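You operate a simulated robot arm through the tools that you are given. There is no shell and no other tool. Be economical: measure what you need, move in short steps, check, and stop when the job is done.

The job below is to be done with a simulated two-armed robot. You get a single attempt, and the scene is never put back.

Task
Hold the drain basket on the white-edged bench steady with one hand and put the green bung in it with the other.

The check looks at the end state, three seconds after you hand in, the way a careful person would. Anything else that was tipped, shoved, dropped, spilled or broken makes it a failure.

Robot
Two 6-joint arms with two-finger parallel grippers on one trunk, on a base that drives. Base frame: it is fixed to the floor where the robot stands at the start and does not move with it; the origin is under the middle of the robot, x ahead of it, y to its left, z up. Readings come in mm, degrees, newtons and seconds.
The left shoulder is at the start at [60, 187, 597], the right one opposite. With the tool pointing down near the work surface each hand reaches from about 260 to 620 mm from the robot's upright axis, wherever it stands, measured 20 degrees to its own side. Places, roughly: drain basket [750, -2000, 1000]; green bung (4x4x6 cm) [500, -100, 300]. Payload 1.57 kg a hand.
Tool frame (each hand has its own): the origin (TCP) lies between the finger pads and is the grasp point; the fingertips stand 30 mm ahead of it; z points along the fingers, y is the line along which they close. The gripper opens to 110 mm. The fingers are 24 mm wide and 12 mm thick; the gripper's body (48 by 112 mm) begins 78 mm behind the TCP.
Orientation is that of the tool frame in the base frame, as a unit quaternion [w, x, y, z]. With the fingers straight down and closing along the base's y, the tool's x points along the base's -x, its y along +y and its z along -z.

Tools
- The arms move only by the tool move_arm. It takes "left_commands", "right_commands" or both (then of equal length, played together; a hand with none holds still); each is a list of rows, each a list of 7 numbers: the shift along the tool's x, y, z in units of 25 mm (1.0 is 25 mm), then the turn, a rotation vector about the tool's x, y, z in units of 6 degrees (1.0 is 6 degrees), then the finger opening in mm, from 0 to 110. In form: [[dx, dy, dz, rx, ry, rz, jaw], ...]. A call has 1 to 8 rows; each row shifts and turns the commanded pose from where the row before left it, along the tool's axes as they then stand. A call with a number of a shift or a turn outside -1 to 1 is refused whole. Each row takes 0.2 s and may step no farther than 50 mm and 8.6 degrees from the row before; otherwise, or with a gripper value out of range, the whole call is refused. A pose out of reach is approached as far as the arm can. The call stops where the force on the tool passes 40 N (or 10 N more than at its start, if that is more) or the arm is blocked; 0.2 s more then pass. The fingers move at their own pace (about 153 mm/s each) and stop on an object; they squeeze with about 24 N. The grip force told is the motor's: it shows also when the fingers shut on nothing. Time passes only in rows, and 0.2 s behind the last, so rows that do not move let the fingers close. The reply holds the time, the measured pose of the TCP, the force on the tool along the base axes, the opening and the grip force, in the units named above and with some noise, with the torque about the TCP (base axes, N m) and any sound that the robot's microphone picked up.
- Cameras (640 x 400 px; columns grow to the right, rows downward): "scene" is now at [5.3, -7, 1124.8]; the picture's right is [-0.10, -1.00, 0.00], its down [-0.86, 0.09, -0.50] and it looks along [0.50, -0.05, -0.87] (base axes); focal length 281 px, centre (320, 200). "left" rides on the left gripper at [70, -16, -141] in its tool frame; the picture's right is [0.23, 0.97, 0.00], its down [-0.85, 0.20, -0.48] and it looks along [-0.47, 0.11, 0.88] (tool axes); focal length 222 px, centre (320, 200). "right" rides on the right gripper at [70, 16, -141] in its tool frame; the picture's right is [-0.23, 0.97, 0.00], its down [-0.86, -0.20, -0.48] and it looks along [-0.47, -0.11, 0.88] (tool axes); focal length 222 px, centre (320, 200). There is no depth. A picture from a camera that has moved, and an enlarged one, comes with that camera's place and axes in the base frame and with its lens.
- grab_frame(camera): a new picture of that camera. No time passes.
- move_column(by): slides the trunk up (or, below 0, down) by that many mm; the arms and the scene camera ride with it, the base frame stays. It gives what a move gives, with no picture.
- drive_base(legs): drives the robot by 1 to 6 legs, each [ahead, left, turn to the left] in mm, mm and degrees, along the robot's own axes; the way and the turn of a leg run together, so that a leg with both is an arc; at most 1500 mm and 180 degrees a leg. The arms and the cameras ride along, it lands a little off, and it stops where it bumps. It gives what a move gives.
- turn_head(pan, tilt): turns the head with the scene camera to pan (to the left, within 86 degrees either way) and tilt (down, from -29 to 69), counted from straight ahead of the robot. It gives what a move gives.
- close_up(camera, box): a new picture of the part [left, top, right, bottom] of that camera's present view, enlarged. No time passes.
- job_done(): hands the job in; it is judged then, once.

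Go step by step. Nothing tells you exact positions but the pictures and the camera data: compare them with the known pose of the tool, close in by small moves and look again before you grip or let go. The budget is 120 turns and 100 pictures, counting those below and the enlarged ones. Unless the task says otherwise, let go and move clear before handing in, and close with one line.

The tools are called as a command line: name --argument value ..., lists and objects as JSON in quotes. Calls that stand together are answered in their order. move_arm: Moves the arms, as the interface text tells. Its arguments: {"type":"object","properties":{"left_commands":{"type":"array"},"right_commands":{"type":"array"}},"required":[]} The other tools are called the same way: move_column (by) slides the trunk up or down; drive_base (legs) drives the base; turn_head (pan, tilt) turns the head that bears the scene camera; grab_frame (camera) takes a picture; close_up (camera, box) takes an enlarged picture of a part of a camera's view; job_done () hands the job in.

At the start:

```text
time: 0.0
left_tcp_pos: [338.1, 67.2, 570.3]
left_tcp_rot: [-0.001, 0.0, 1.0, 0.0]
left_force: [0.1, -0.4, 0.2]
left_wrist_torque: [0.02, -0.02, 0.01]
left_finger_gap: 110.2
left_finger_force: 0.1
right_tcp_pos: [332.8, -233.4, 585.4]
right_tcp_rot: [0.001, 0.0, 1.0, 0.0]
right_force: [0.3, 0.2, 0.5]
right_wrist_torque: [-0.01, -0.04, 0.02]
right_finger_gap: 109.8
right_finger_force: 0.0
trunk travel left (down, up): [-225.0, 765.0]
robot x, y, heading: [-1.6, -0.2, 0.1]
head pan, tilt: [-5.6, 60.2]
```

scene: 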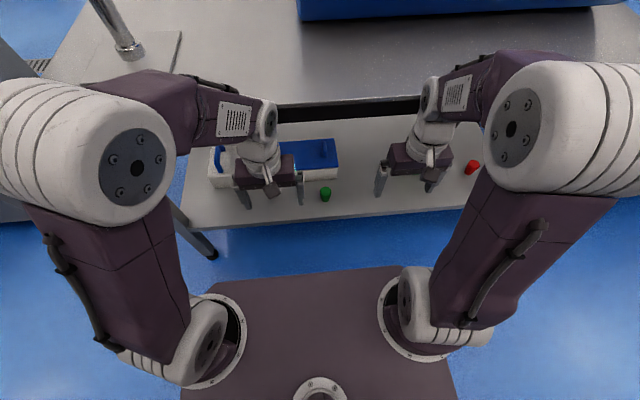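
right: 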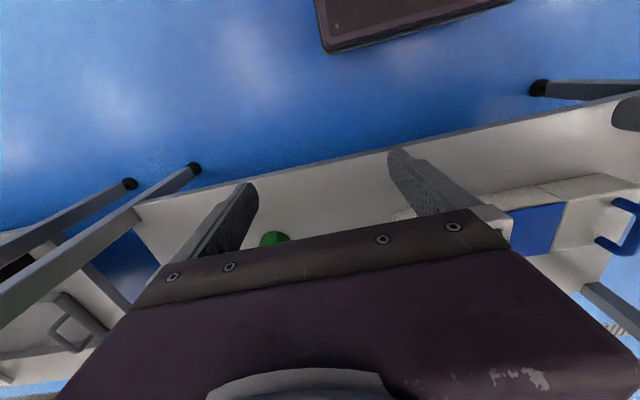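
left: 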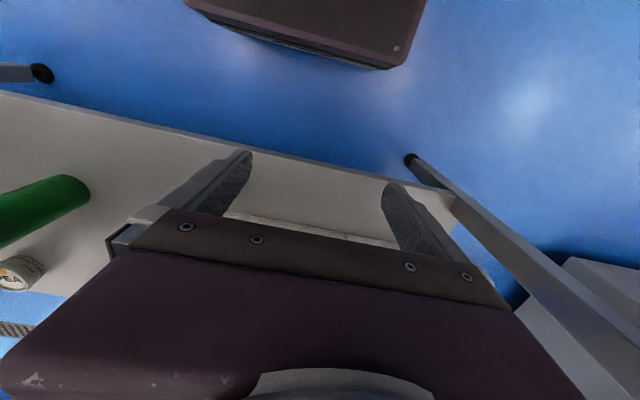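

The green bung shows just ahead of the robot at about [500, -75, 300] on a low shelf. I'll look more closely at it and then at the surroundings.

close_up --camera "scene" --box '[180, 80, 500, 280]'

turn_head --pan -70 --tilt 20

grab_frame --camera "scene"

```text
2.00 times, centred on (340, 180) of scene
camera zoom: at [5.3, -7.0, 1124.8], right [-0.1, -1.0, 0.0], down [-0.86, 0.09, -0.5], along [0.5, -0.05, -0.87], focal length 562 px, centre (280, 240)
```

zoom: 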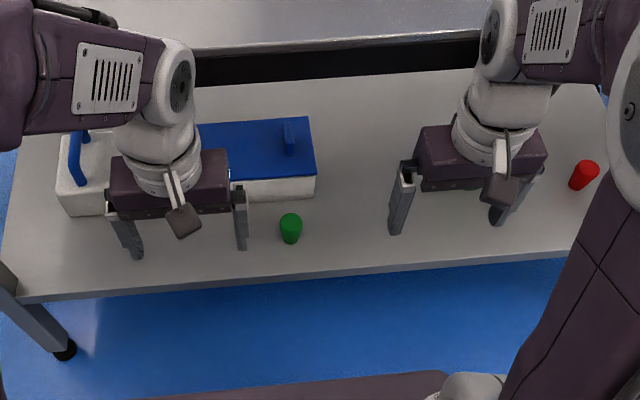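

```text
time: 1.4
left_tcp_pos: [337.7, 67.6, 571.1]
left_tcp_rot: [0.0, -0.001, 1.0, 0.0]
left_force: [0.4, 0.2, 0.7]
left_wrist_torque: [0.01, 0.0, 0.02]
left_finger_gap: 109.9
left_finger_force: 0.0
right_tcp_pos: [332.0, -234.1, 586.0]
right_tcp_rot: [0.001, 0.0, 1.0, 0.0]
right_force: [-0.2, -0.4, -0.4]
right_wrist_torque: [0.0, 0.01, 0.0]
right_finger_gap: 109.9
right_finger_force: 0.1
trunk travel left (down, up): [-225.0, 765.0]
robot x, y, heading: [0.9, 0.4, 0.0]
head pan, tilt: [-70.0, 20.0]
```

```text
95 pictures are left
camera scene: at [-28.9, -87.9, 1183.1], right [-0.94, -0.34, 0.0], down [-0.12, 0.32, -0.94], along [0.32, -0.88, -0.34], focal length 281 px, centre (320, 200)
```

scene: 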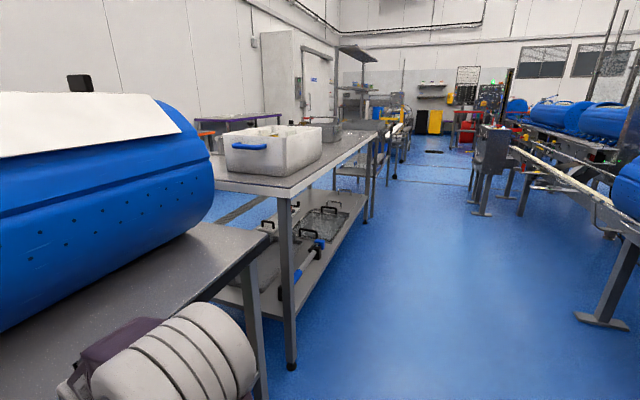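

A bench to the right carries a white crate, and the basket should appear around pixel (309,125). I'll zoom in there.

close_up --camera "scene" --box '[210, 80, 420, 210]'

```text
3.05 times, centred on (315, 145) of scene
camera zoom: at [-28.9, -87.9, 1183.1], right [-0.94, -0.34, 0.0], down [-0.12, 0.32, -0.94], along [0.32, -0.88, -0.34], focal length 857 px, centre (335, 368)
```

zoom: 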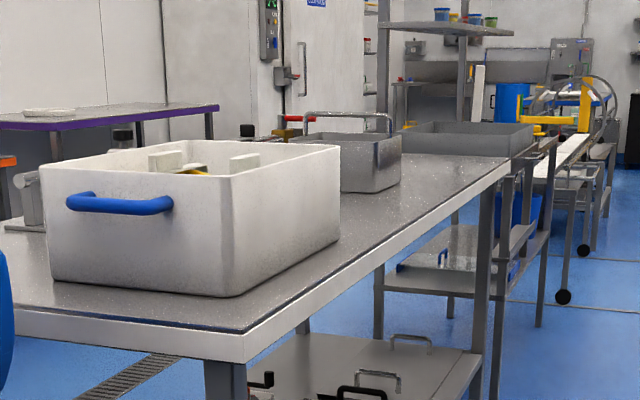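

The basket (grey, wire handle) stands on the white-edged bench behind the white crate. The bung seems to sit on an undershelf, so I'll back off to see the clearance above it.

drive_base --legs '[[-500, 0, 0]]'

turn_head --pan 0 --tilt 40

move_column --by -200

grab_frame --camera "scene"

grab_frame --camera "right"

```text
time: 4.2
left_tcp_pos: [-151.7, 65.8, 571.4]
left_tcp_rot: [0.0, 0.009, 1.0, -0.001]
left_force: [-0.4, -0.4, 0.4]
left_wrist_torque: [-0.06, 0.0, 0.0]
left_finger_gap: 109.9
left_finger_force: 0.1
right_tcp_pos: [-160.8, -235.2, 585.3]
right_tcp_rot: [0.0, 0.009, 1.0, 0.0]
right_force: [-0.2, 0.0, 0.5]
right_wrist_torque: [0.01, 0.0, -0.03]
right_finger_gap: 110.0
right_finger_force: 0.0
trunk travel left (down, up): [-225.0, 765.0]
robot x, y, heading: [-487.6, 4.4, -0.9]
head pan, tilt: [-70.0, 20.0]
```

```text
time: 5.7
left_tcp_pos: [-150.7, 64.6, 571.5]
left_tcp_rot: [0.0, 0.009, 1.0, 0.0]
left_force: [0.2, 0.6, 0.2]
left_wrist_torque: [0.0, 0.02, -0.03]
left_finger_gap: 109.9
left_finger_force: 0.0
right_tcp_pos: [-161.5, -235.4, 585.5]
right_tcp_rot: [0.0, 0.009, 1.0, 0.0]
right_force: [-0.2, -0.1, -0.6]
right_wrist_torque: [0.02, 0.01, -0.02]
right_finger_gap: 110.2
right_finger_force: 0.1
trunk travel left (down, up): [-225.0, 765.0]
robot x, y, heading: [-493.2, 3.8, -1.0]
head pan, tilt: [0.0, 40.0]
```

```text
time: 7.8
left_tcp_pos: [-150.6, 65.5, 370.0]
left_tcp_rot: [0.0, 0.009, 1.0, 0.001]
left_force: [-0.1, 0.2, 0.6]
left_wrist_torque: [0.01, 0.0, 0.0]
left_finger_gap: 110.0
left_finger_force: 0.0
right_tcp_pos: [-160.9, -235.0, 385.4]
right_tcp_rot: [0.0, 0.009, 1.0, 0.0]
right_force: [-0.4, 0.0, 0.8]
right_wrist_torque: [0.01, -0.04, -0.03]
right_finger_gap: 110.2
right_finger_force: 0.0
trunk travel left (down, up): [-25.0, 965.0]
robot x, y, heading: [-483.5, 5.9, -1.2]
head pan, tilt: [0.0, 40.0]
```

```text
93 pictures are left
camera scene: at [-465.0, 3.3, 951.8], right [-0.02, -1.0, 0.0], down [-0.64, 0.01, -0.77], along [0.77, -0.01, -0.64], focal length 281 px, centre (320, 200)
```

scene: 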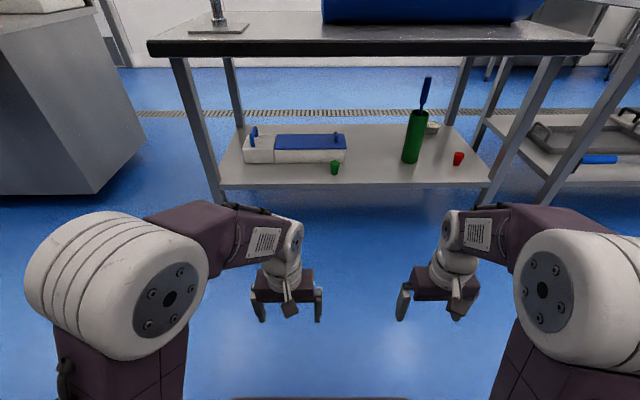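

```text
92 pictures are left
camera right: at [-229.6, -216.8, 526.3], right [0.24, 0.97, 0.0], down [0.85, -0.21, 0.48], along [0.46, -0.12, -0.88], focal length 222 px, centre (320, 200)
```

right: 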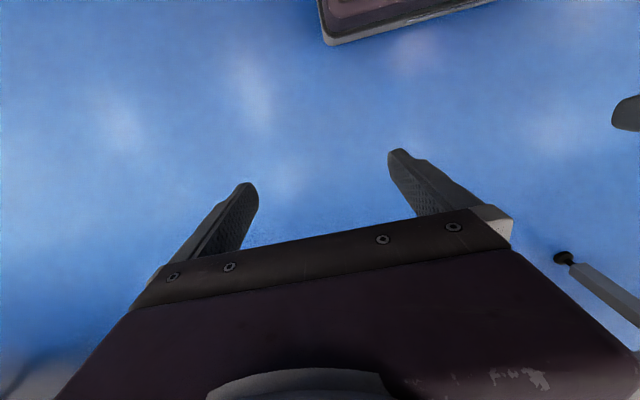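

The scene is clear now: the bung stands near the front of the undershelf at about [500, -75, 310], with the tabletop about 450 mm above it and overhanging. I'll drive back in with the trunk low and reach under with the right hand.

drive_base --legs '[[440, 0, 1]]'

turn_head --pan -5 --tilt 50

grab_frame --camera "scene"

grab_frame --camera "right"

```text
time: 10.5
left_tcp_pos: [293.3, 67.4, 371.0]
left_tcp_rot: [0.0, 0.0, 1.0, 0.0]
left_force: [0.5, -0.8, -0.4]
left_wrist_torque: [-0.02, 0.01, 0.02]
left_finger_gap: 109.8
left_finger_force: 0.0
right_tcp_pos: [290.3, -231.8, 385.5]
right_tcp_rot: [0.001, 0.0, 1.0, 0.0]
right_force: [0.2, 0.1, 0.3]
right_wrist_torque: [-0.01, 0.02, -0.03]
right_finger_gap: 110.0
right_finger_force: 0.0
trunk travel left (down, up): [-25.0, 965.0]
robot x, y, heading: [-41.9, 0.3, 0.3]
head pan, tilt: [0.0, 40.0]
```

```text
time: 11.2
left_tcp_pos: [295.0, 67.1, 370.9]
left_tcp_rot: [0.0, 0.0, 1.0, 0.0]
left_force: [0.0, -0.1, -0.1]
left_wrist_torque: [-0.04, -0.01, 0.01]
left_finger_gap: 110.0
left_finger_force: 0.0
right_tcp_pos: [289.9, -233.5, 385.3]
right_tcp_rot: [0.0, 0.0, 1.0, 0.0]
right_force: [0.6, 0.9, -0.3]
right_wrist_torque: [-0.01, -0.01, -0.01]
right_finger_gap: 110.1
right_finger_force: 0.0
trunk travel left (down, up): [-25.0, 965.0]
robot x, y, heading: [-46.1, -1.5, -0.1]
head pan, tilt: [-5.0, 50.0]
```

```text
91 pictures are left
camera scene: at [-26.6, -6.6, 937.6], right [-0.09, -1.0, 0.0], down [-0.76, 0.07, -0.64], along [0.64, -0.06, -0.77], focal length 281 px, centre (320, 200)
```

scene: 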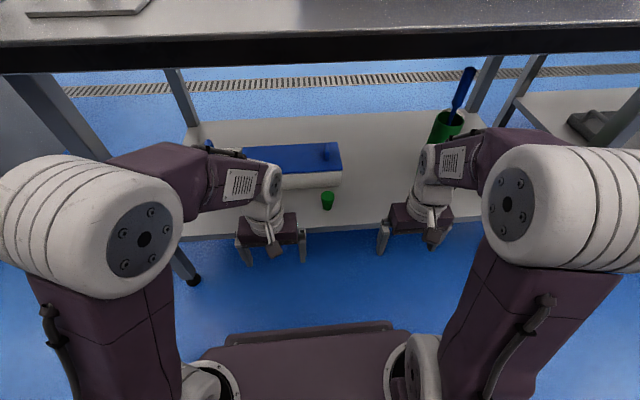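

```text
90 pictures are left
camera right: at [220.8, -216.0, 526.2], right [0.23, 0.97, 0.0], down [0.86, -0.2, 0.48], along [0.47, -0.11, -0.88], focal length 222 px, centre (320, 200)
```

right: 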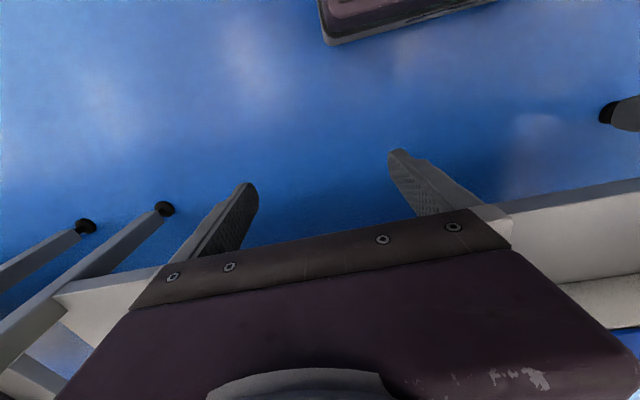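

The bung is at about [490, -76, 310]. I'll move the left hand out of the way and bring the right hand in above and before the bung.

move_arm --left_commands '[[0, 0.8, -0.2, 0, 0, 0, 110], [0, 0.8, -0.2, 0, 0, 0, 110], [0, 0.8, -0.2, 0, 0, 0, 110], [0, 0.8, 0, 0, 0, 0, 110], [0, 0.8, 0, 0, 0, 0, 110], [0, 0, 0, 0, 0, 0, 110]]' --right_commands '[[0, 1, -0.3, 0, 0, 0, 90], [0, 1, -0.3, 0, 0, 0, 90], [-1, 1, -0.3, 0, 0, 0, 90], [-1, 1, 0, 0, 0, 0, 90], [-1, 1, 0, 0, 0, 0, 90], [-1, 1, 0, 0, 0, 0, 90]]'

grab_frame --camera "right"

grab_frame --camera "scene"

```text
time: 12.6
left_tcp_pos: [293.9, 166.9, 386.7]
left_tcp_rot: [0.0, -0.001, 1.0, 0.0]
left_force: [0.2, 0.9, 0.5]
left_wrist_torque: [0.0, -0.07, 0.0]
left_finger_gap: 110.0
left_finger_force: 0.0
right_tcp_pos: [391.0, -80.6, 405.8]
right_tcp_rot: [0.0, -0.001, 1.0, 0.0]
right_force: [0.2, 0.7, -0.2]
right_wrist_torque: [0.0, 0.0, 0.0]
right_finger_gap: 90.0
right_finger_force: 0.0
trunk travel left (down, up): [-25.0, 965.0]
robot x, y, heading: [-44.9, -1.6, 0.1]
head pan, tilt: [-5.0, 50.0]
```

```text
89 pictures are left
camera right: at [321.2, -64.1, 547.0], right [0.23, 0.97, 0.0], down [0.86, -0.2, 0.48], along [0.47, -0.11, -0.88], focal length 222 px, centre (320, 200)
```

right: 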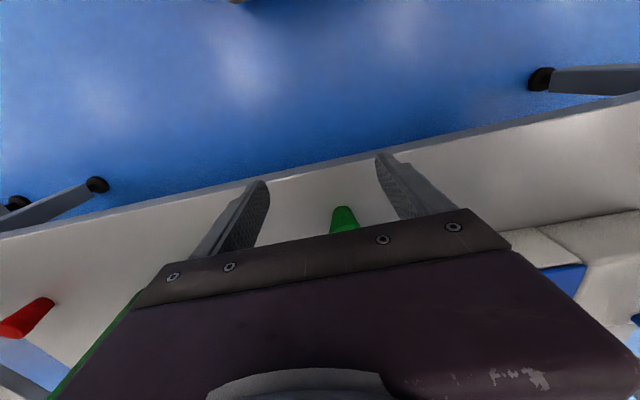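

```text
88 pictures are left
camera scene: at [-26.7, -6.7, 937.6], right [-0.09, -1.0, 0.0], down [-0.76, 0.07, -0.64], along [0.64, -0.06, -0.77], focal length 281 px, centre (320, 200)
```

scene: 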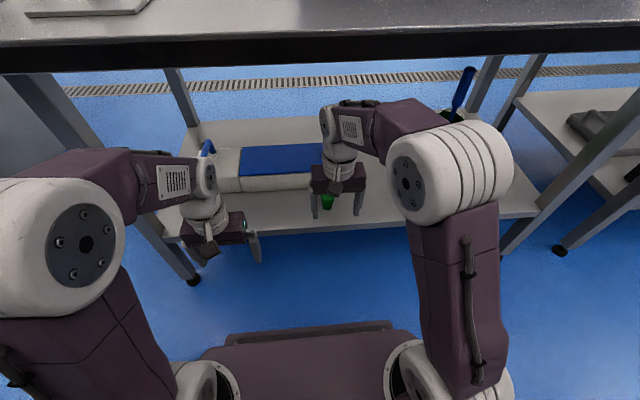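

The bung is between finger lines and ahead; its base is at about x 500, y -71. I'll advance 75 mm at this height and look again.

move_arm --right_commands '[[-1, 0.2, 0, 0, 0, 0, 90], [-1, 0.2, 0, 0, 0, 0, 90], [-1, 0, 0, 0, 0, 0, 90], [0, 0, 0, 0, 0, 0, 90]]'

grab_frame --camera "right"

close_up --camera "scene" --box '[200, 20, 520, 240]'

```text
time: 13.6
left_tcp_pos: [294.2, 167.9, 385.4]
left_tcp_rot: [0.0, 0.0, 1.0, -0.001]
left_force: [-1.1, -0.2, 0.4]
left_wrist_torque: [-0.06, -0.03, 0.01]
left_finger_gap: 110.4
left_finger_force: 0.2
right_tcp_pos: [465.6, -72.2, 406.7]
right_tcp_rot: [0.0, 0.0, 1.0, 0.0]
right_force: [0.3, -0.1, -0.6]
right_wrist_torque: [0.02, 0.02, -0.01]
right_finger_gap: 90.1
right_finger_force: 0.1
trunk travel left (down, up): [-25.0, 965.0]
robot x, y, heading: [-45.0, -3.7, -0.0]
head pan, tilt: [-5.0, 50.0]
```

```text
87 pictures are left
camera right: at [396.5, -54.7, 547.7], right [0.23, 0.97, 0.0], down [0.86, -0.2, 0.48], along [0.47, -0.11, -0.88], focal length 222 px, centre (320, 200)
```

right: 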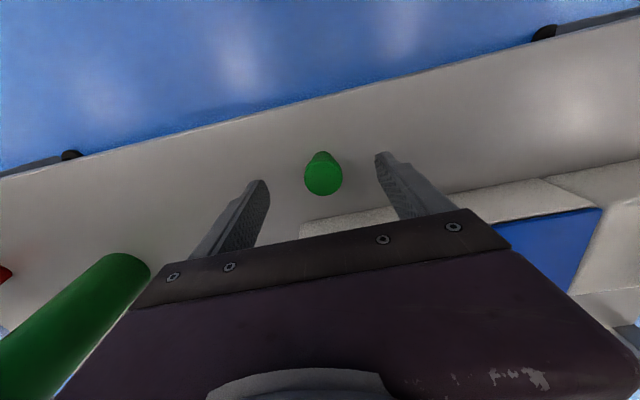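

```text
1.82 times, centred on (360, 130) of scene
camera zoom: at [-26.6, -6.6, 937.6], right [-0.09, -1.0, 0.0], down [-0.76, 0.07, -0.64], along [0.64, -0.06, -0.77], focal length 511 px, centre (247, 327)
```

zoom: 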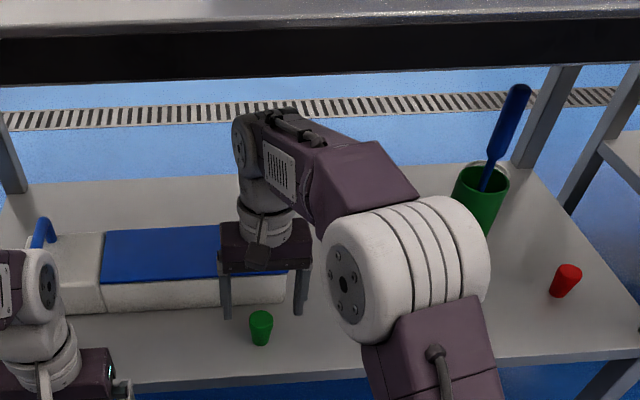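

The bung's top is at about [487, -73, 331] and the shelf at z≈271. I'll line up and go down with the tips kept above the shelf.

move_arm --right_commands '[[-0.86, 0, 0, 0, 0, 0, 80], [0, 0, 1, 0, 0, 0, 80], [0, 0, 1, 0, 0, 0, 80], [0, 0, 0.8, 0, 0, 0, 80], [0, 0, 0, 0, 0, 0, 80]]'

grab_frame --camera "right"

close_up --camera "scene" --box '[260, 100, 420, 220]'

```text
time: 14.8
left_tcp_pos: [294.6, 166.8, 385.5]
left_tcp_rot: [0.0, 0.0, 1.0, 0.0]
left_force: [-0.8, 0.3, 0.1]
left_wrist_torque: [0.02, 0.01, -0.01]
left_finger_gap: 110.2
left_finger_force: 0.1
right_tcp_pos: [486.6, -72.1, 336.5]
right_tcp_rot: [0.0, 0.001, 1.0, 0.0]
right_force: [0.4, -0.7, -0.1]
right_wrist_torque: [0.05, -0.02, 0.0]
right_finger_gap: 80.0
right_finger_force: 0.1
trunk travel left (down, up): [-25.0, 965.0]
robot x, y, heading: [-41.9, -1.6, -0.1]
head pan, tilt: [-5.0, 50.0]
```

```text
85 pictures are left
camera right: at [417.2, -55.6, 477.8], right [0.23, 0.97, 0.0], down [0.86, -0.2, 0.48], along [0.47, -0.11, -0.88], focal length 222 px, centre (320, 200)
```

right: 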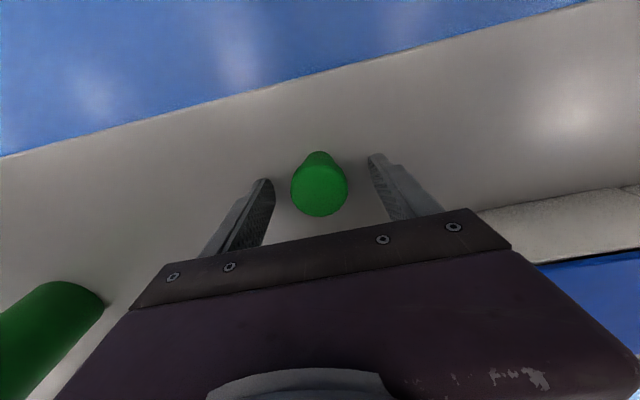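

```text
3.33 times, centred on (340, 160) of scene
camera zoom: at [-26.6, -6.6, 937.6], right [-0.09, -1.0, 0.0], down [-0.76, 0.07, -0.64], along [0.64, -0.06, -0.77], focal length 937 px, centre (253, 333)
```

zoom: 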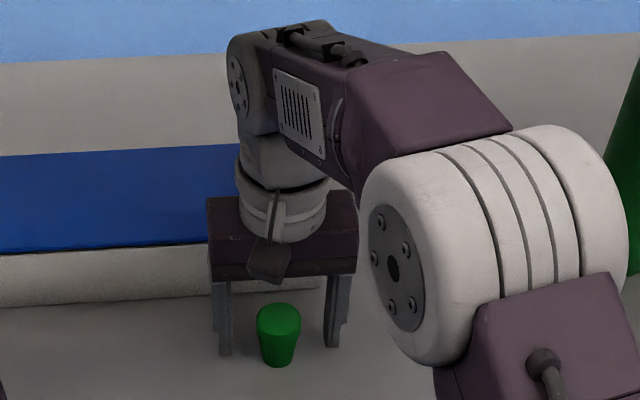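

Bung is centred between the fingers. Down another 25 mm and close.

move_arm --right_commands '[[0.08, 0, 0.5, 0, 0, 0, 80], [0, 0, 0.45, 0, 0, 0, 80], [0, 0, 0, 0, 0, 0, 50], [0, 0, 0, 0, 0, 0, 25], [0, 0, 0, 0, 0, 0, 20], [0, 0, 0, 0, 0, 0, 20], [0, 0, 0, 0, 0, 0, 20]]'

grab_frame --camera "right"

```text
time: 15.3
left_tcp_pos: [293.4, 166.8, 388.4]
left_tcp_rot: [0.002, 0.001, 1.0, 0.001]
left_force: [0.3, 0.3, 0.0]
left_wrist_torque: [0.01, 0.03, 0.01]
left_finger_gap: 109.9
left_finger_force: 0.2
right_tcp_pos: [486.6, -72.4, 330.4]
right_tcp_rot: [0.005, 0.0, 1.0, 0.0]
right_force: [-12.4, -0.4, 29.0]
right_wrist_torque: [-0.56, 0.65, -0.05]
right_finger_gap: 80.2
right_finger_force: 0.0
trunk travel left (down, up): [-25.0, 965.0]
robot x, y, heading: [-40.0, -4.6, -0.1]
head pan, tilt: [-5.0, 50.0]
stopped in row 2 (right hand): the force on the tool passed its limit at 55 N (the readings are from after the stop); the commanded pose is now the measured one
```

```text
83 pictures are left
camera right: at [414.2, -55.8, 470.2], right [0.23, 0.97, 0.0], down [0.85, -0.2, 0.49], along [0.48, -0.11, -0.87], focal length 222 px, centre (320, 200)
```

right: 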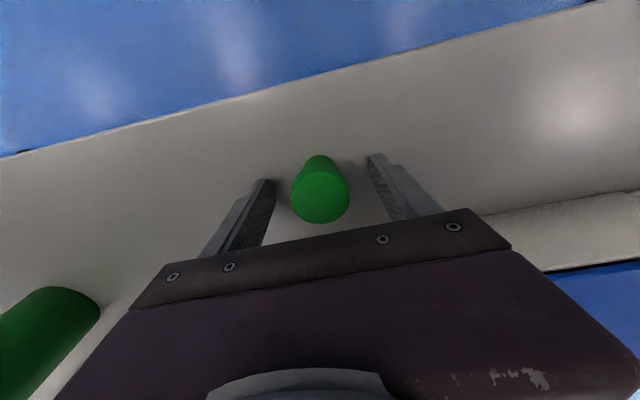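

The fingertips touched the shelf at z≈300, which matches the triangulated shelf height. The bung centre is therefore nearer [470, -69, 330], so I'll back up and re-centre before gripping.

move_arm --right_commands '[[0, 0, -0.4, 0, 0, 0, 80], [0.35, 0.08, 0, 0, 0, 0, 80], [0.35, 0.05, 0, 0, 0, 0, 80], [0, 0, 0, 0, 0, 0, 80]]'

grab_frame --camera "right"

close_up --camera "scene" --box '[260, 100, 420, 220]'

```text
time: 16.4
left_tcp_pos: [294.1, 167.5, 386.4]
left_tcp_rot: [0.0, 0.0, 1.0, 0.0]
left_force: [0.3, -0.3, -0.8]
left_wrist_torque: [-0.02, 0.0, 0.01]
left_finger_gap: 109.9
left_finger_force: 0.1
right_tcp_pos: [468.5, -70.6, 335.7]
right_tcp_rot: [0.003, 0.0, 1.0, 0.0]
right_force: [-0.3, 0.0, 0.1]
right_wrist_torque: [0.0, -0.02, 0.02]
right_finger_gap: 79.9
right_finger_force: 0.0
trunk travel left (down, up): [-25.0, 965.0]
robot x, y, heading: [-43.5, 3.6, 0.0]
head pan, tilt: [-5.0, 50.0]
```

```text
82 pictures are left
camera right: at [398.8, -53.3, 476.3], right [0.23, 0.97, 0.0], down [0.85, -0.2, 0.48], along [0.47, -0.11, -0.87], focal length 222 px, centre (320, 200)
```

right: 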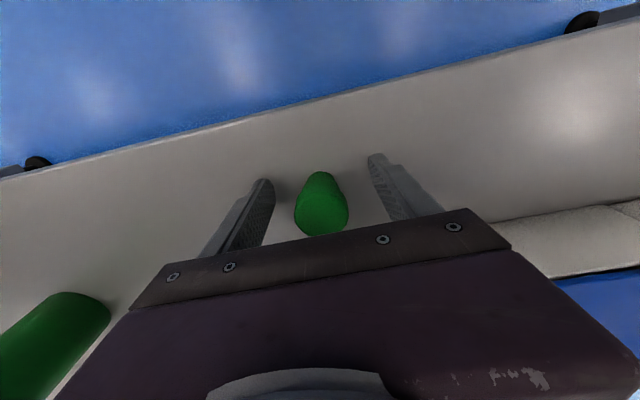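

```text
3.33 times, centred on (340, 160) of scene
camera zoom: at [-26.6, -6.7, 937.5], right [-0.09, -1.0, 0.0], down [-0.76, 0.07, -0.64], along [0.64, -0.06, -0.77], focal length 937 px, centre (253, 333)
```

zoom: 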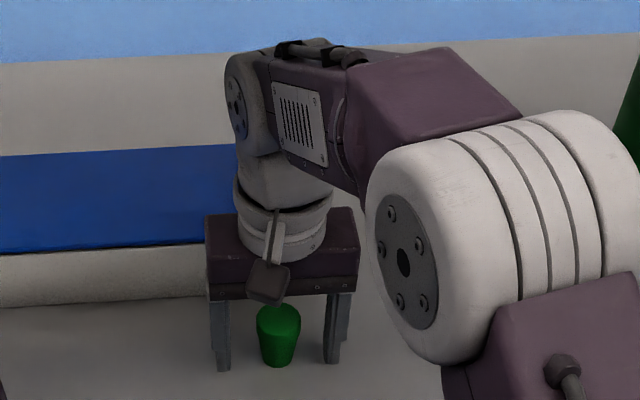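

Bung is well placed, about 5 mm ahead of the pad centre. I'll nudge and close.

move_arm --right_commands '[[-0.24, 0, 0, 0, 0, 0, 80], [0, 0, 0, 0, 0, 0, 50], [0, 0, 0, 0, 0, 0, 30], [0, 0, 0, 0, 0, 0, 15], [0, 0, 0, 0, 0, 0, 15], [0, 0, 0, 0, 0, 0, 15]]'

grab_frame --camera "right"

```text
time: 17.8
left_tcp_pos: [293.9, 167.2, 386.8]
left_tcp_rot: [0.0, 0.0, 1.0, 0.0]
left_force: [0.4, -0.4, -0.3]
left_wrist_torque: [0.03, -0.03, -0.01]
left_finger_gap: 110.0
left_finger_force: 0.0
right_tcp_pos: [475.3, -71.0, 335.4]
right_tcp_rot: [0.004, 0.0, 1.0, 0.0]
right_force: [0.1, -1.0, 2.2]
right_wrist_torque: [0.01, -0.03, 0.0]
right_finger_gap: 36.6
right_finger_force: 24.0
trunk travel left (down, up): [-25.0, 965.0]
robot x, y, heading: [-41.7, 1.1, -0.1]
head pan, tilt: [-5.0, 50.0]
```

```text
80 pictures are left
camera right: at [404.6, -53.4, 476.6], right [0.23, 0.97, 0.0], down [0.85, -0.2, 0.48], along [0.47, -0.11, -0.87], focal length 222 px, centre (320, 200)
```

right: 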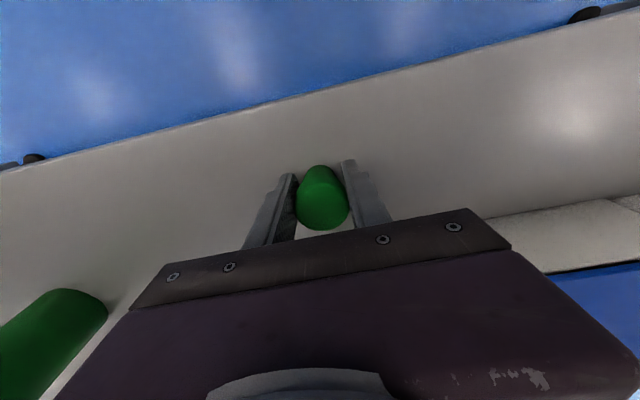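

Gripped at 36.6 mm. I'll lift 40 mm, pull back toward the robot and see whether it stays held.

move_arm --right_commands '[[0, 0, -0.6, 0, 0, 0, 15], [0, 0, -1, 0, 0, 0, 15], [0.8, 0, -0.3, 0, 0, 0, 15], [1, 0, 0, 0, 0, 0, 15], [1, 0, 0, 0, 0, 0, 15], [1, -0.4, 0, 0, 0, 0, 15], [1, -0.4, 0, 0, 0, 0, 15], [1, -0.4, 0, 0, 0, 0, 15]]'

grab_frame --camera "right"

grab_frame --camera "scene"

```text
time: 19.6
left_tcp_pos: [292.9, 166.8, 385.9]
left_tcp_rot: [0.001, 0.001, 1.0, 0.0]
left_force: [0.1, -0.2, 0.4]
left_wrist_torque: [0.02, 0.02, -0.01]
left_finger_gap: 110.2
left_finger_force: 0.0
right_tcp_pos: [330.2, -99.6, 381.0]
right_tcp_rot: [0.003, 0.0, 1.0, 0.001]
right_force: [0.5, 0.0, -0.7]
right_wrist_torque: [-0.03, -0.02, 0.0]
right_finger_gap: 36.7
right_finger_force: 24.1
trunk travel left (down, up): [-25.0, 965.0]
robot x, y, heading: [-43.2, -1.1, 0.0]
head pan, tilt: [-5.0, 50.0]
```

```text
79 pictures are left
camera right: at [259.3, -82.3, 522.1], right [0.23, 0.97, 0.0], down [0.85, -0.2, 0.48], along [0.47, -0.11, -0.88], focal length 222 px, centre (320, 200)
```

right: 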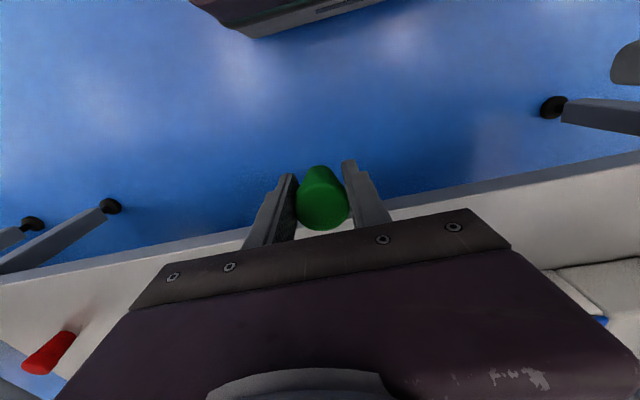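

```text
78 pictures are left
camera scene: at [-26.6, -6.7, 937.6], right [-0.09, -1.0, 0.0], down [-0.76, 0.07, -0.64], along [0.64, -0.06, -0.77], focal length 281 px, centre (320, 200)
```

scene: 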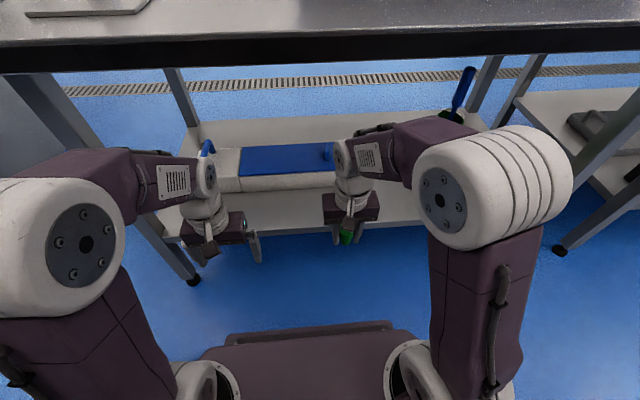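

The bung is held securely. I'll back out clear of the bench, raise the trunk, and look toward the basket bench.

drive_base --legs '[[-310, 0, 0]]'

move_column --by 800

turn_head --pan -65 --tilt 30

grab_frame --camera "scene"

grab_frame --camera "right"

```text
time: 21.7
left_tcp_pos: [-20.7, 167.4, 386.0]
left_tcp_rot: [0.0, 0.001, 1.0, 0.0]
left_force: [0.5, 0.2, -0.5]
left_wrist_torque: [0.02, 0.01, 0.0]
left_finger_gap: 110.0
left_finger_force: 0.0
right_tcp_pos: [14.6, -99.7, 382.4]
right_tcp_rot: [0.004, 0.0, 1.0, 0.0]
right_force: [0.3, -0.2, 0.6]
right_wrist_torque: [0.01, 0.01, -0.01]
right_finger_gap: 36.8
right_finger_force: 23.7
trunk travel left (down, up): [-25.0, 965.0]
robot x, y, heading: [-358.4, -0.1, -0.2]
head pan, tilt: [-5.0, 50.0]
```

```text
refused: 800 is not a number from -400 to 400
```

```text
time: 23.0
left_tcp_pos: [-19.9, 167.9, 386.1]
left_tcp_rot: [0.0, 0.001, 1.0, 0.0]
left_force: [0.2, -0.1, -0.1]
left_wrist_torque: [0.01, -0.02, 0.0]
left_finger_gap: 110.0
left_finger_force: 0.1
right_tcp_pos: [15.4, -98.2, 382.7]
right_tcp_rot: [0.004, 0.0, 1.0, 0.0]
right_force: [0.1, 0.7, -0.9]
right_wrist_torque: [0.02, -0.02, 0.03]
right_finger_gap: 36.6
right_finger_force: 23.9
trunk travel left (down, up): [-25.0, 965.0]
robot x, y, heading: [-357.1, -0.2, -0.1]
head pan, tilt: [-65.0, 30.0]
```

```text
77 pictures are left
camera scene: at [-379.9, -81.7, 967.1], right [-0.91, -0.42, 0.0], down [-0.21, 0.45, -0.87], along [0.37, -0.78, -0.5], focal length 281 px, centre (320, 200)
```

scene: 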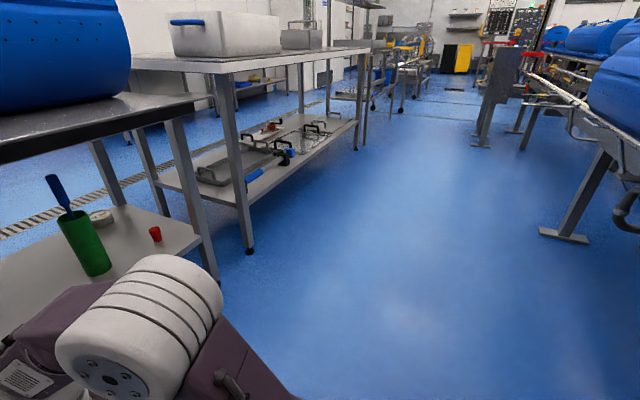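

```text
76 pictures are left
camera right: at [-55.2, -82.4, 522.2], right [0.23, 0.97, 0.0], down [0.85, -0.2, 0.48], along [0.47, -0.11, -0.88], focal length 222 px, centre (320, 200)
```

right: 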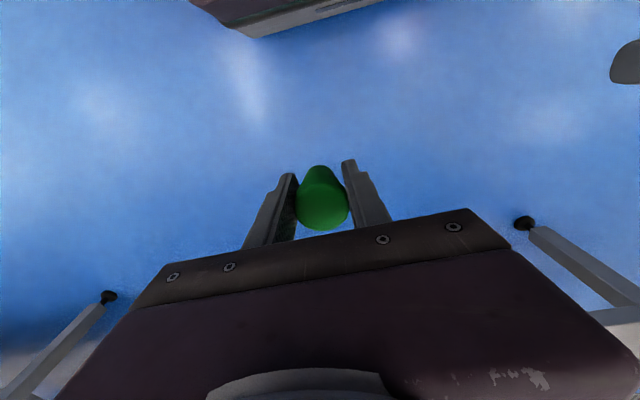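

The way along the aisle is clear. I'll drive sideways about 1900 mm to stand before the basket, then raise the trunk.

drive_base --legs '[[0, -1000, 0], [0, -900, 0]]'

move_column --by 400

move_column --by 400

turn_head --pan 0 --tilt 40

grab_frame --camera "scene"

```text
time: 32.5
left_tcp_pos: [-38.1, -1725.5, 386.5]
left_tcp_rot: [0.001, -0.001, 1.0, 0.001]
left_force: [-0.4, -0.4, -0.4]
left_wrist_torque: [0.01, 0.02, 0.0]
left_finger_gap: 109.9
left_finger_force: 0.1
right_tcp_pos: [-0.0, -1991.4, 381.7]
right_tcp_rot: [0.003, 0.0, 1.0, 0.0]
right_force: [-0.3, 0.4, -0.5]
right_wrist_torque: [-0.03, 0.01, 0.01]
right_finger_gap: 36.6
right_finger_force: 24.3
trunk travel left (down, up): [-25.0, 965.0]
robot x, y, heading: [-375.3, -1894.1, 0.1]
head pan, tilt: [-65.0, 30.0]
```

```text
time: 36.3
left_tcp_pos: [-37.3, -1726.1, 786.3]
left_tcp_rot: [0.0, -0.001, 1.0, -0.001]
left_force: [0.6, -0.5, 0.1]
left_wrist_torque: [-0.01, 0.01, 0.01]
left_finger_gap: 110.0
left_finger_force: 0.1
right_tcp_pos: [-0.6, -1991.6, 781.7]
right_tcp_rot: [0.003, -0.001, 1.0, 0.0]
right_force: [0.4, 0.5, -0.6]
right_wrist_torque: [0.01, -0.02, 0.0]
right_finger_gap: 36.7
right_finger_force: 24.0
trunk travel left (down, up): [-425.0, 565.0]
robot x, y, heading: [-372.6, -1889.6, 0.3]
head pan, tilt: [-65.0, 30.0]
```

```text
time: 40.1
left_tcp_pos: [-37.7, -1725.3, 1186.1]
left_tcp_rot: [0.0, -0.001, 1.0, 0.0]
left_force: [0.7, 0.2, 0.7]
left_wrist_torque: [0.04, -0.01, 0.0]
left_finger_gap: 110.1
left_finger_force: 0.1
right_tcp_pos: [-0.8, -1991.4, 1181.9]
right_tcp_rot: [0.003, -0.001, 1.0, 0.0]
right_force: [-0.4, 0.5, -0.4]
right_wrist_torque: [-0.02, 0.03, 0.02]
right_finger_gap: 36.7
right_finger_force: 24.2
trunk travel left (down, up): [-825.0, 165.0]
robot x, y, heading: [-374.4, -1891.8, 0.1]
head pan, tilt: [-65.0, 30.0]
```

```text
time: 41.5
left_tcp_pos: [-37.4, -1725.3, 1186.6]
left_tcp_rot: [-0.001, -0.001, 1.0, 0.001]
left_force: [-0.9, 0.4, 0.0]
left_wrist_torque: [0.0, 0.0, -0.03]
left_finger_gap: 109.9
left_finger_force: 0.0
right_tcp_pos: [-1.1, -1992.3, 1181.3]
right_tcp_rot: [0.004, -0.001, 1.0, 0.0]
right_force: [0.0, -0.9, -0.1]
right_wrist_torque: [0.02, 0.01, -0.01]
right_finger_gap: 36.6
right_finger_force: 23.9
trunk travel left (down, up): [-825.0, 165.0]
robot x, y, heading: [-369.6, -1896.2, 0.1]
head pan, tilt: [0.0, 40.0]
```

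```text
75 pictures are left
camera scene: at [-349.4, -1893.5, 1751.8], right [0.0, -1.0, 0.0], down [-0.64, 0.0, -0.77], along [0.77, 0.0, -0.64], focal length 281 px, centre (320, 200)
```

scene: 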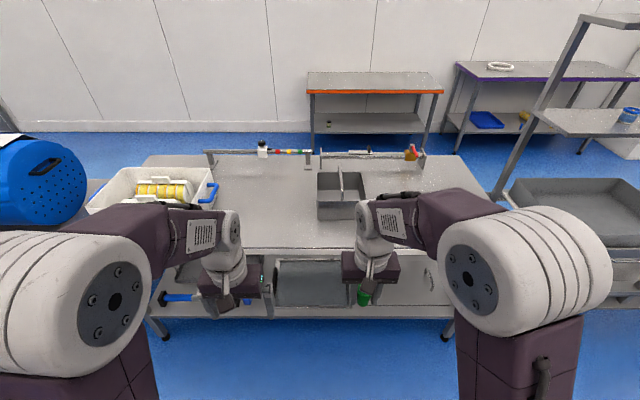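

close_up --camera "scene" --box '[180, 130, 480, 320]'

close_up --camera "scene" --box '[290, 140, 400, 235]'

```text
2.11 times, centred on (330, 225) of scene
camera zoom: at [-349.4, -1893.5, 1751.8], right [0.0, -1.0, 0.0], down [-0.64, 0.0, -0.77], along [0.77, 0.0, -0.64], focal length 592 px, centre (299, 147)
```

zoom: 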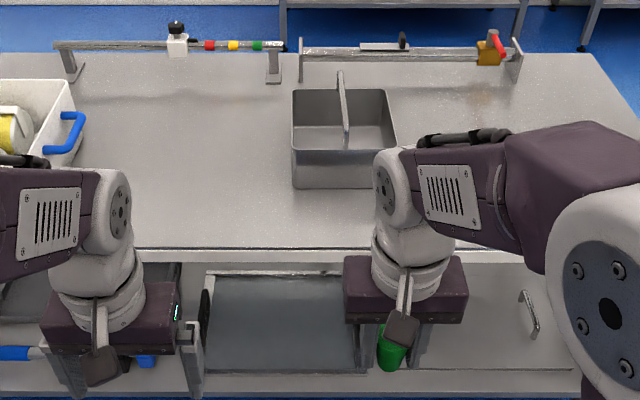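

```text
4.21 times, centred on (345, 188) of scene
camera zoom: at [-349.4, -1893.5, 1751.8], right [0.0, -1.0, 0.0], down [-0.64, 0.0, -0.77], along [0.77, 0.0, -0.64], focal length 1183 px, centre (215, 253)
```

zoom: 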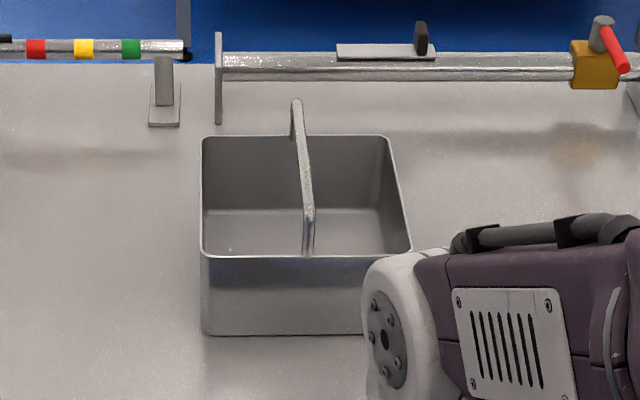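

The basket is an open box with a bail handle along x. I take it as x 545–755, y -1880 to -2087, rim z≈1004, bench z≈900 and handle top ≈1068. I'll drive in close with both hands held high.

drive_base --legs '[[300, -65, 0], [120, 0, 0]]'

turn_head --pan 0 --tilt 55

grab_frame --camera "scene"

grab_frame --camera "left"

```text
time: 44.4
left_tcp_pos: [381.4, -1789.2, 1186.6]
left_tcp_rot: [0.001, 0.0, 1.0, 0.0]
left_force: [0.4, -0.7, -0.3]
left_wrist_torque: [0.02, -0.01, 0.04]
left_finger_gap: 110.0
left_finger_force: 0.0
right_tcp_pos: [417.7, -2055.2, 1183.3]
right_tcp_rot: [0.003, -0.002, 1.0, 0.0]
right_force: [1.1, -0.1, -1.2]
right_wrist_torque: [-0.04, -0.04, 0.01]
right_finger_gap: 36.5
right_finger_force: 23.8
trunk travel left (down, up): [-825.0, 165.0]
robot x, y, heading: [47.8, -1958.4, 0.1]
head pan, tilt: [0.0, 40.0]
```

```text
time: 45.2
left_tcp_pos: [383.9, -1789.8, 1185.5]
left_tcp_rot: [-0.001, -0.002, 1.0, -0.001]
left_force: [0.7, -0.6, 0.3]
left_wrist_torque: [-0.03, 0.0, 0.06]
left_finger_gap: 109.8
left_finger_force: 0.2
right_tcp_pos: [420.0, -2055.1, 1181.2]
right_tcp_rot: [0.003, -0.001, 1.0, 0.0]
right_force: [-0.2, 0.9, -0.6]
right_wrist_torque: [-0.02, 0.02, 0.01]
right_finger_gap: 36.5
right_finger_force: 24.0
trunk travel left (down, up): [-825.0, 165.0]
robot x, y, heading: [48.7, -1955.8, -0.1]
head pan, tilt: [0.0, 55.0]
```

```text
72 pictures are left
camera scene: at [60.2, -1957.2, 1731.1], right [0.0, -1.0, 0.0], down [-0.82, 0.0, -0.57], along [0.57, 0.0, -0.82], focal length 281 px, centre (320, 200)
```

scene: 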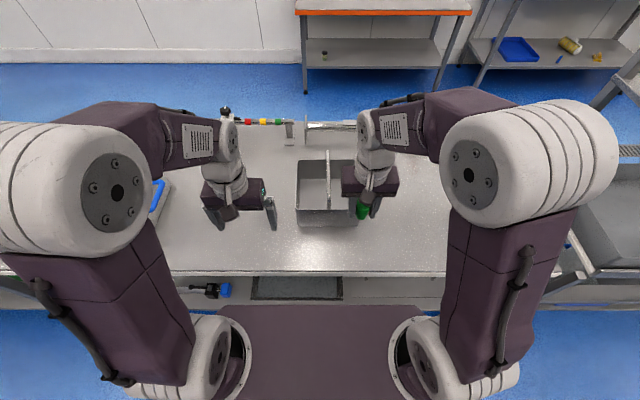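

```text
71 pictures are left
camera left: at [314.8, -1805.1, 1326.4], right [-0.23, 0.97, 0.0], down [0.86, 0.2, 0.48], along [0.46, 0.11, -0.88], focal length 222 px, centre (320, 200)
```

left: 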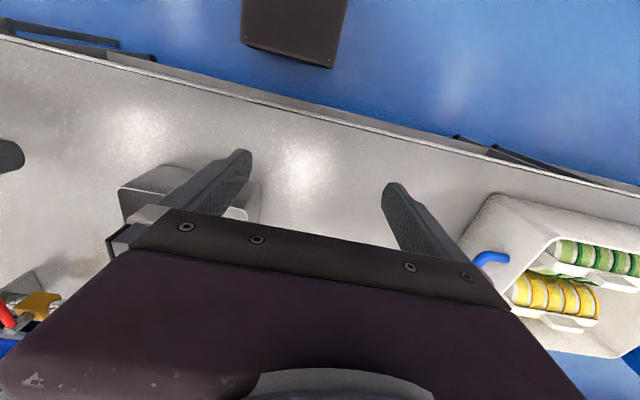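

Hands are over the front of the bench. I'll zoom in to refine the basket's position.

close_up --camera "scene" --box '[260, 130, 400, 240]'

close_up --camera "left" --box '[90, 130, 290, 260]'

```text
3.64 times, centred on (330, 185) of scene
camera zoom: at [60.2, -1957.2, 1731.1], right [0.0, -1.0, 0.0], down [-0.82, 0.0, -0.57], along [0.57, 0.0, -0.82], focal length 1022 px, centre (284, 254)
```

zoom: 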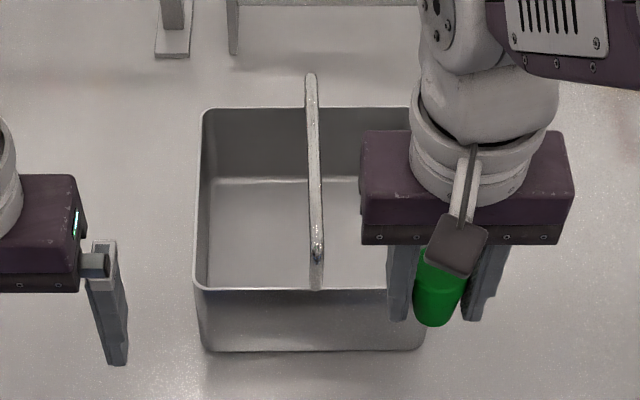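

```text
3.08 times, centred on (190, 195) of left
camera zoom: at [314.8, -1805.1, 1326.4], right [-0.23, 0.97, 0.0], down [0.86, 0.2, 0.48], along [0.46, 0.11, -0.88], focal length 684 px, centre (720, 215)
```

zoom: 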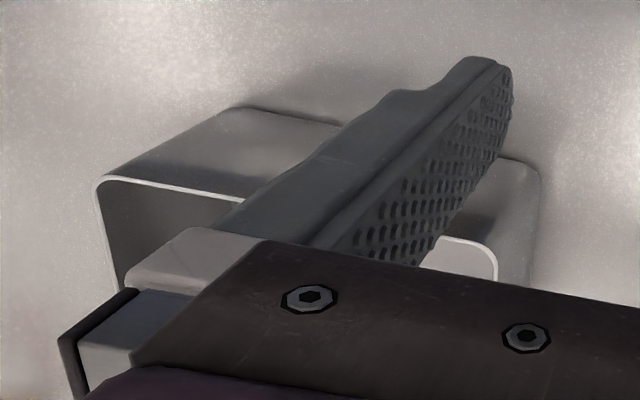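

By triangulation the basket's front is at x≈509, left wall at y≈-1885, right wall at y≈-2080, rim at z≈1035, floor at ≈937 and handle top at ≈1090. I'll move the left hand above the left wall while turning the right hand about its axis, so it will pass the handle narrowly.

move_arm --left_commands '[[-1, -0.5, 0, 0, 0, 0, 80], [-1, -0.5, 0, 0, 0, 0, 80], [-1, -0.5, 0, 0, 0, 0, 80], [-1, -0.5, 0, 0, 0, 0, 80], [-1, -0.5, 0, 0, 0, 0, 80], [-1, -0.5, 0, 0, 0, 0, 80], [-1, -0.4, 0, 0, 0, 0, 80], [-1, -0.4, 0, 0, 0, 0, 80]]' --right_commands '[[0, 0, 0, 0, 0, -1, 15], [0, 0, 0, 0, 0, -1, 15], [0, 0, 0, 0, 0, -1, 15], [0, 0, 0, 0, 0, -1, 15], [0, 0, 0, 0, 0, -1, 15], [0, 0, 0, 0, 0, -1, 15], [0, 0, 0, 0, 0, -1, 15], [0, 0, 0, 0, 0, -1, 15]]'

grab_frame --camera "left"

grab_frame --camera "scene"

```text
time: 47.0
left_tcp_pos: [585.3, -1884.4, 1185.3]
left_tcp_rot: [-0.002, -0.001, 1.0, 0.0]
left_force: [0.0, 0.0, 0.7]
left_wrist_torque: [-0.04, 0.0, 0.0]
left_finger_gap: 79.8
left_finger_force: 0.0
right_tcp_pos: [421.0, -2056.0, 1181.8]
right_tcp_rot: [0.003, -0.409, 0.912, 0.0]
right_force: [0.7, -0.6, -0.3]
right_wrist_torque: [0.0, 0.01, 0.01]
right_finger_gap: 36.5
right_finger_force: 24.1
trunk travel left (down, up): [-825.0, 165.0]
robot x, y, heading: [47.8, -1955.8, 0.1]
head pan, tilt: [0.0, 55.0]
```

```text
68 pictures are left
camera left: at [514.5, -1900.4, 1326.7], right [-0.23, 0.97, 0.0], down [0.86, 0.2, 0.48], along [0.46, 0.11, -0.88], focal length 222 px, centre (320, 200)
```

left: 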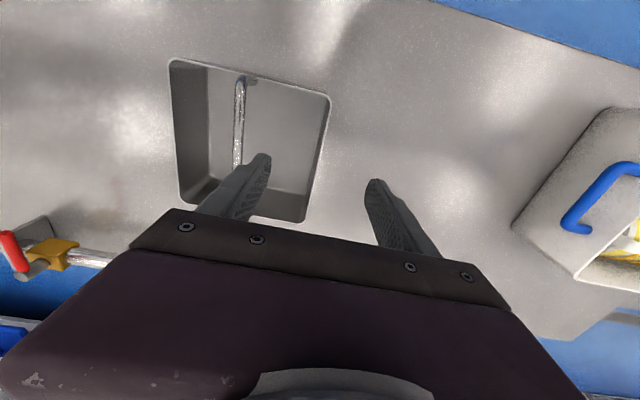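

```text
67 pictures are left
camera scene: at [60.2, -1957.7, 1731.1], right [0.0, -1.0, 0.0], down [-0.82, 0.0, -0.57], along [0.57, 0.0, -0.82], focal length 281 px, centre (320, 200)
```

scene: 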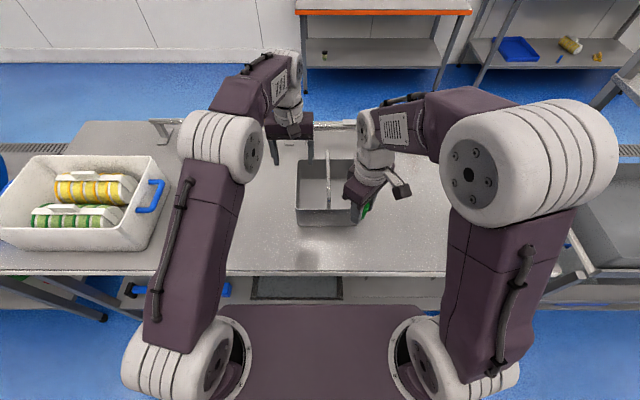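

The left wall lies at y≈-1885, right under the left hand, and the handle is at y≈-1976. I'll lower the left hand astride the wall while finishing the right hand's turn.

move_arm --left_commands '[[0, 0, 1, 0, 0, 0, 80], [0, 0, 1, 0, 0, 0, 80], [0, 0, 1, 0, 0, 0, 80], [0, 0, 1, 0, 0, 0, 80], [0, 0, 0.6, 0, 0, 0, 80], [0, 0, 0, 0, 0, 0, 80], [0, 0, 0, 0, 0, 0, 80]]' --right_commands '[[0, 0, 0, 0, 0, -1, 15], [0, 0, 0, 0, 0, -1, 15], [0, 0, 0, 0, 0, -1, 15], [0, 0, 0, 0, 0, -1, 15], [0, 0, 0, 0, 0, -1, 15], [0, 0, 0, 0, 0, -1, 15], [0, 0, 0, 0, 0, -1, 15]]'

grab_frame --camera "left"

grab_frame --camera "scene"

```text
time: 48.6
left_tcp_pos: [582.8, -1885.2, 1070.3]
left_tcp_rot: [0.0, -0.001, 1.0, 0.0]
left_force: [0.1, 1.0, 0.1]
left_wrist_torque: [0.01, 0.01, 0.01]
left_finger_gap: 80.1
left_finger_force: 0.1
right_tcp_pos: [419.1, -2055.9, 1182.6]
right_tcp_rot: [-0.002, 0.709, -0.705, 0.002]
right_force: [0.1, 0.0, -0.2]
right_wrist_torque: [-0.01, -0.01, 0.0]
right_finger_gap: 36.6
right_finger_force: 23.9
trunk travel left (down, up): [-825.0, 165.0]
robot x, y, heading: [42.1, -1957.8, -0.1]
head pan, tilt: [0.0, 55.0]
```

```text
66 pictures are left
camera left: at [512.5, -1900.7, 1211.8], right [-0.23, 0.97, 0.0], down [0.85, 0.2, 0.48], along [0.47, 0.11, -0.88], focal length 222 px, centre (320, 200)
```

left: 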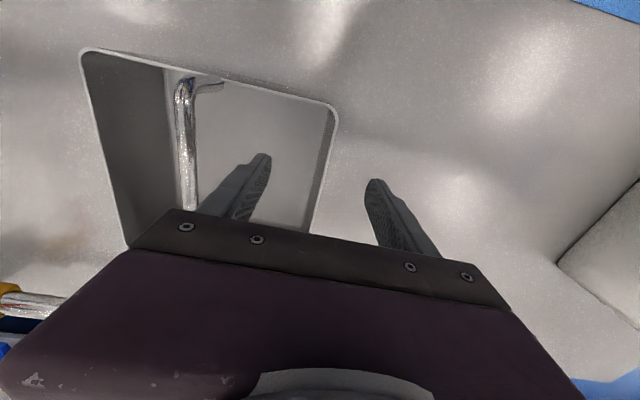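

```text
65 pictures are left
camera scene: at [58.2, -1957.2, 1731.1], right [0.0, -1.0, 0.0], down [-0.82, 0.0, -0.57], along [0.57, 0.0, -0.82], focal length 281 px, centre (320, 200)
```

scene: 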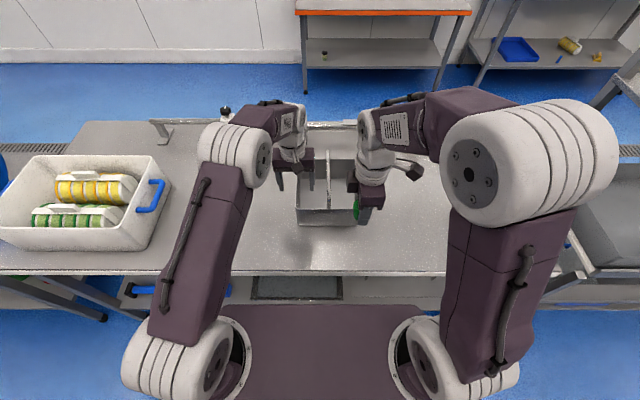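

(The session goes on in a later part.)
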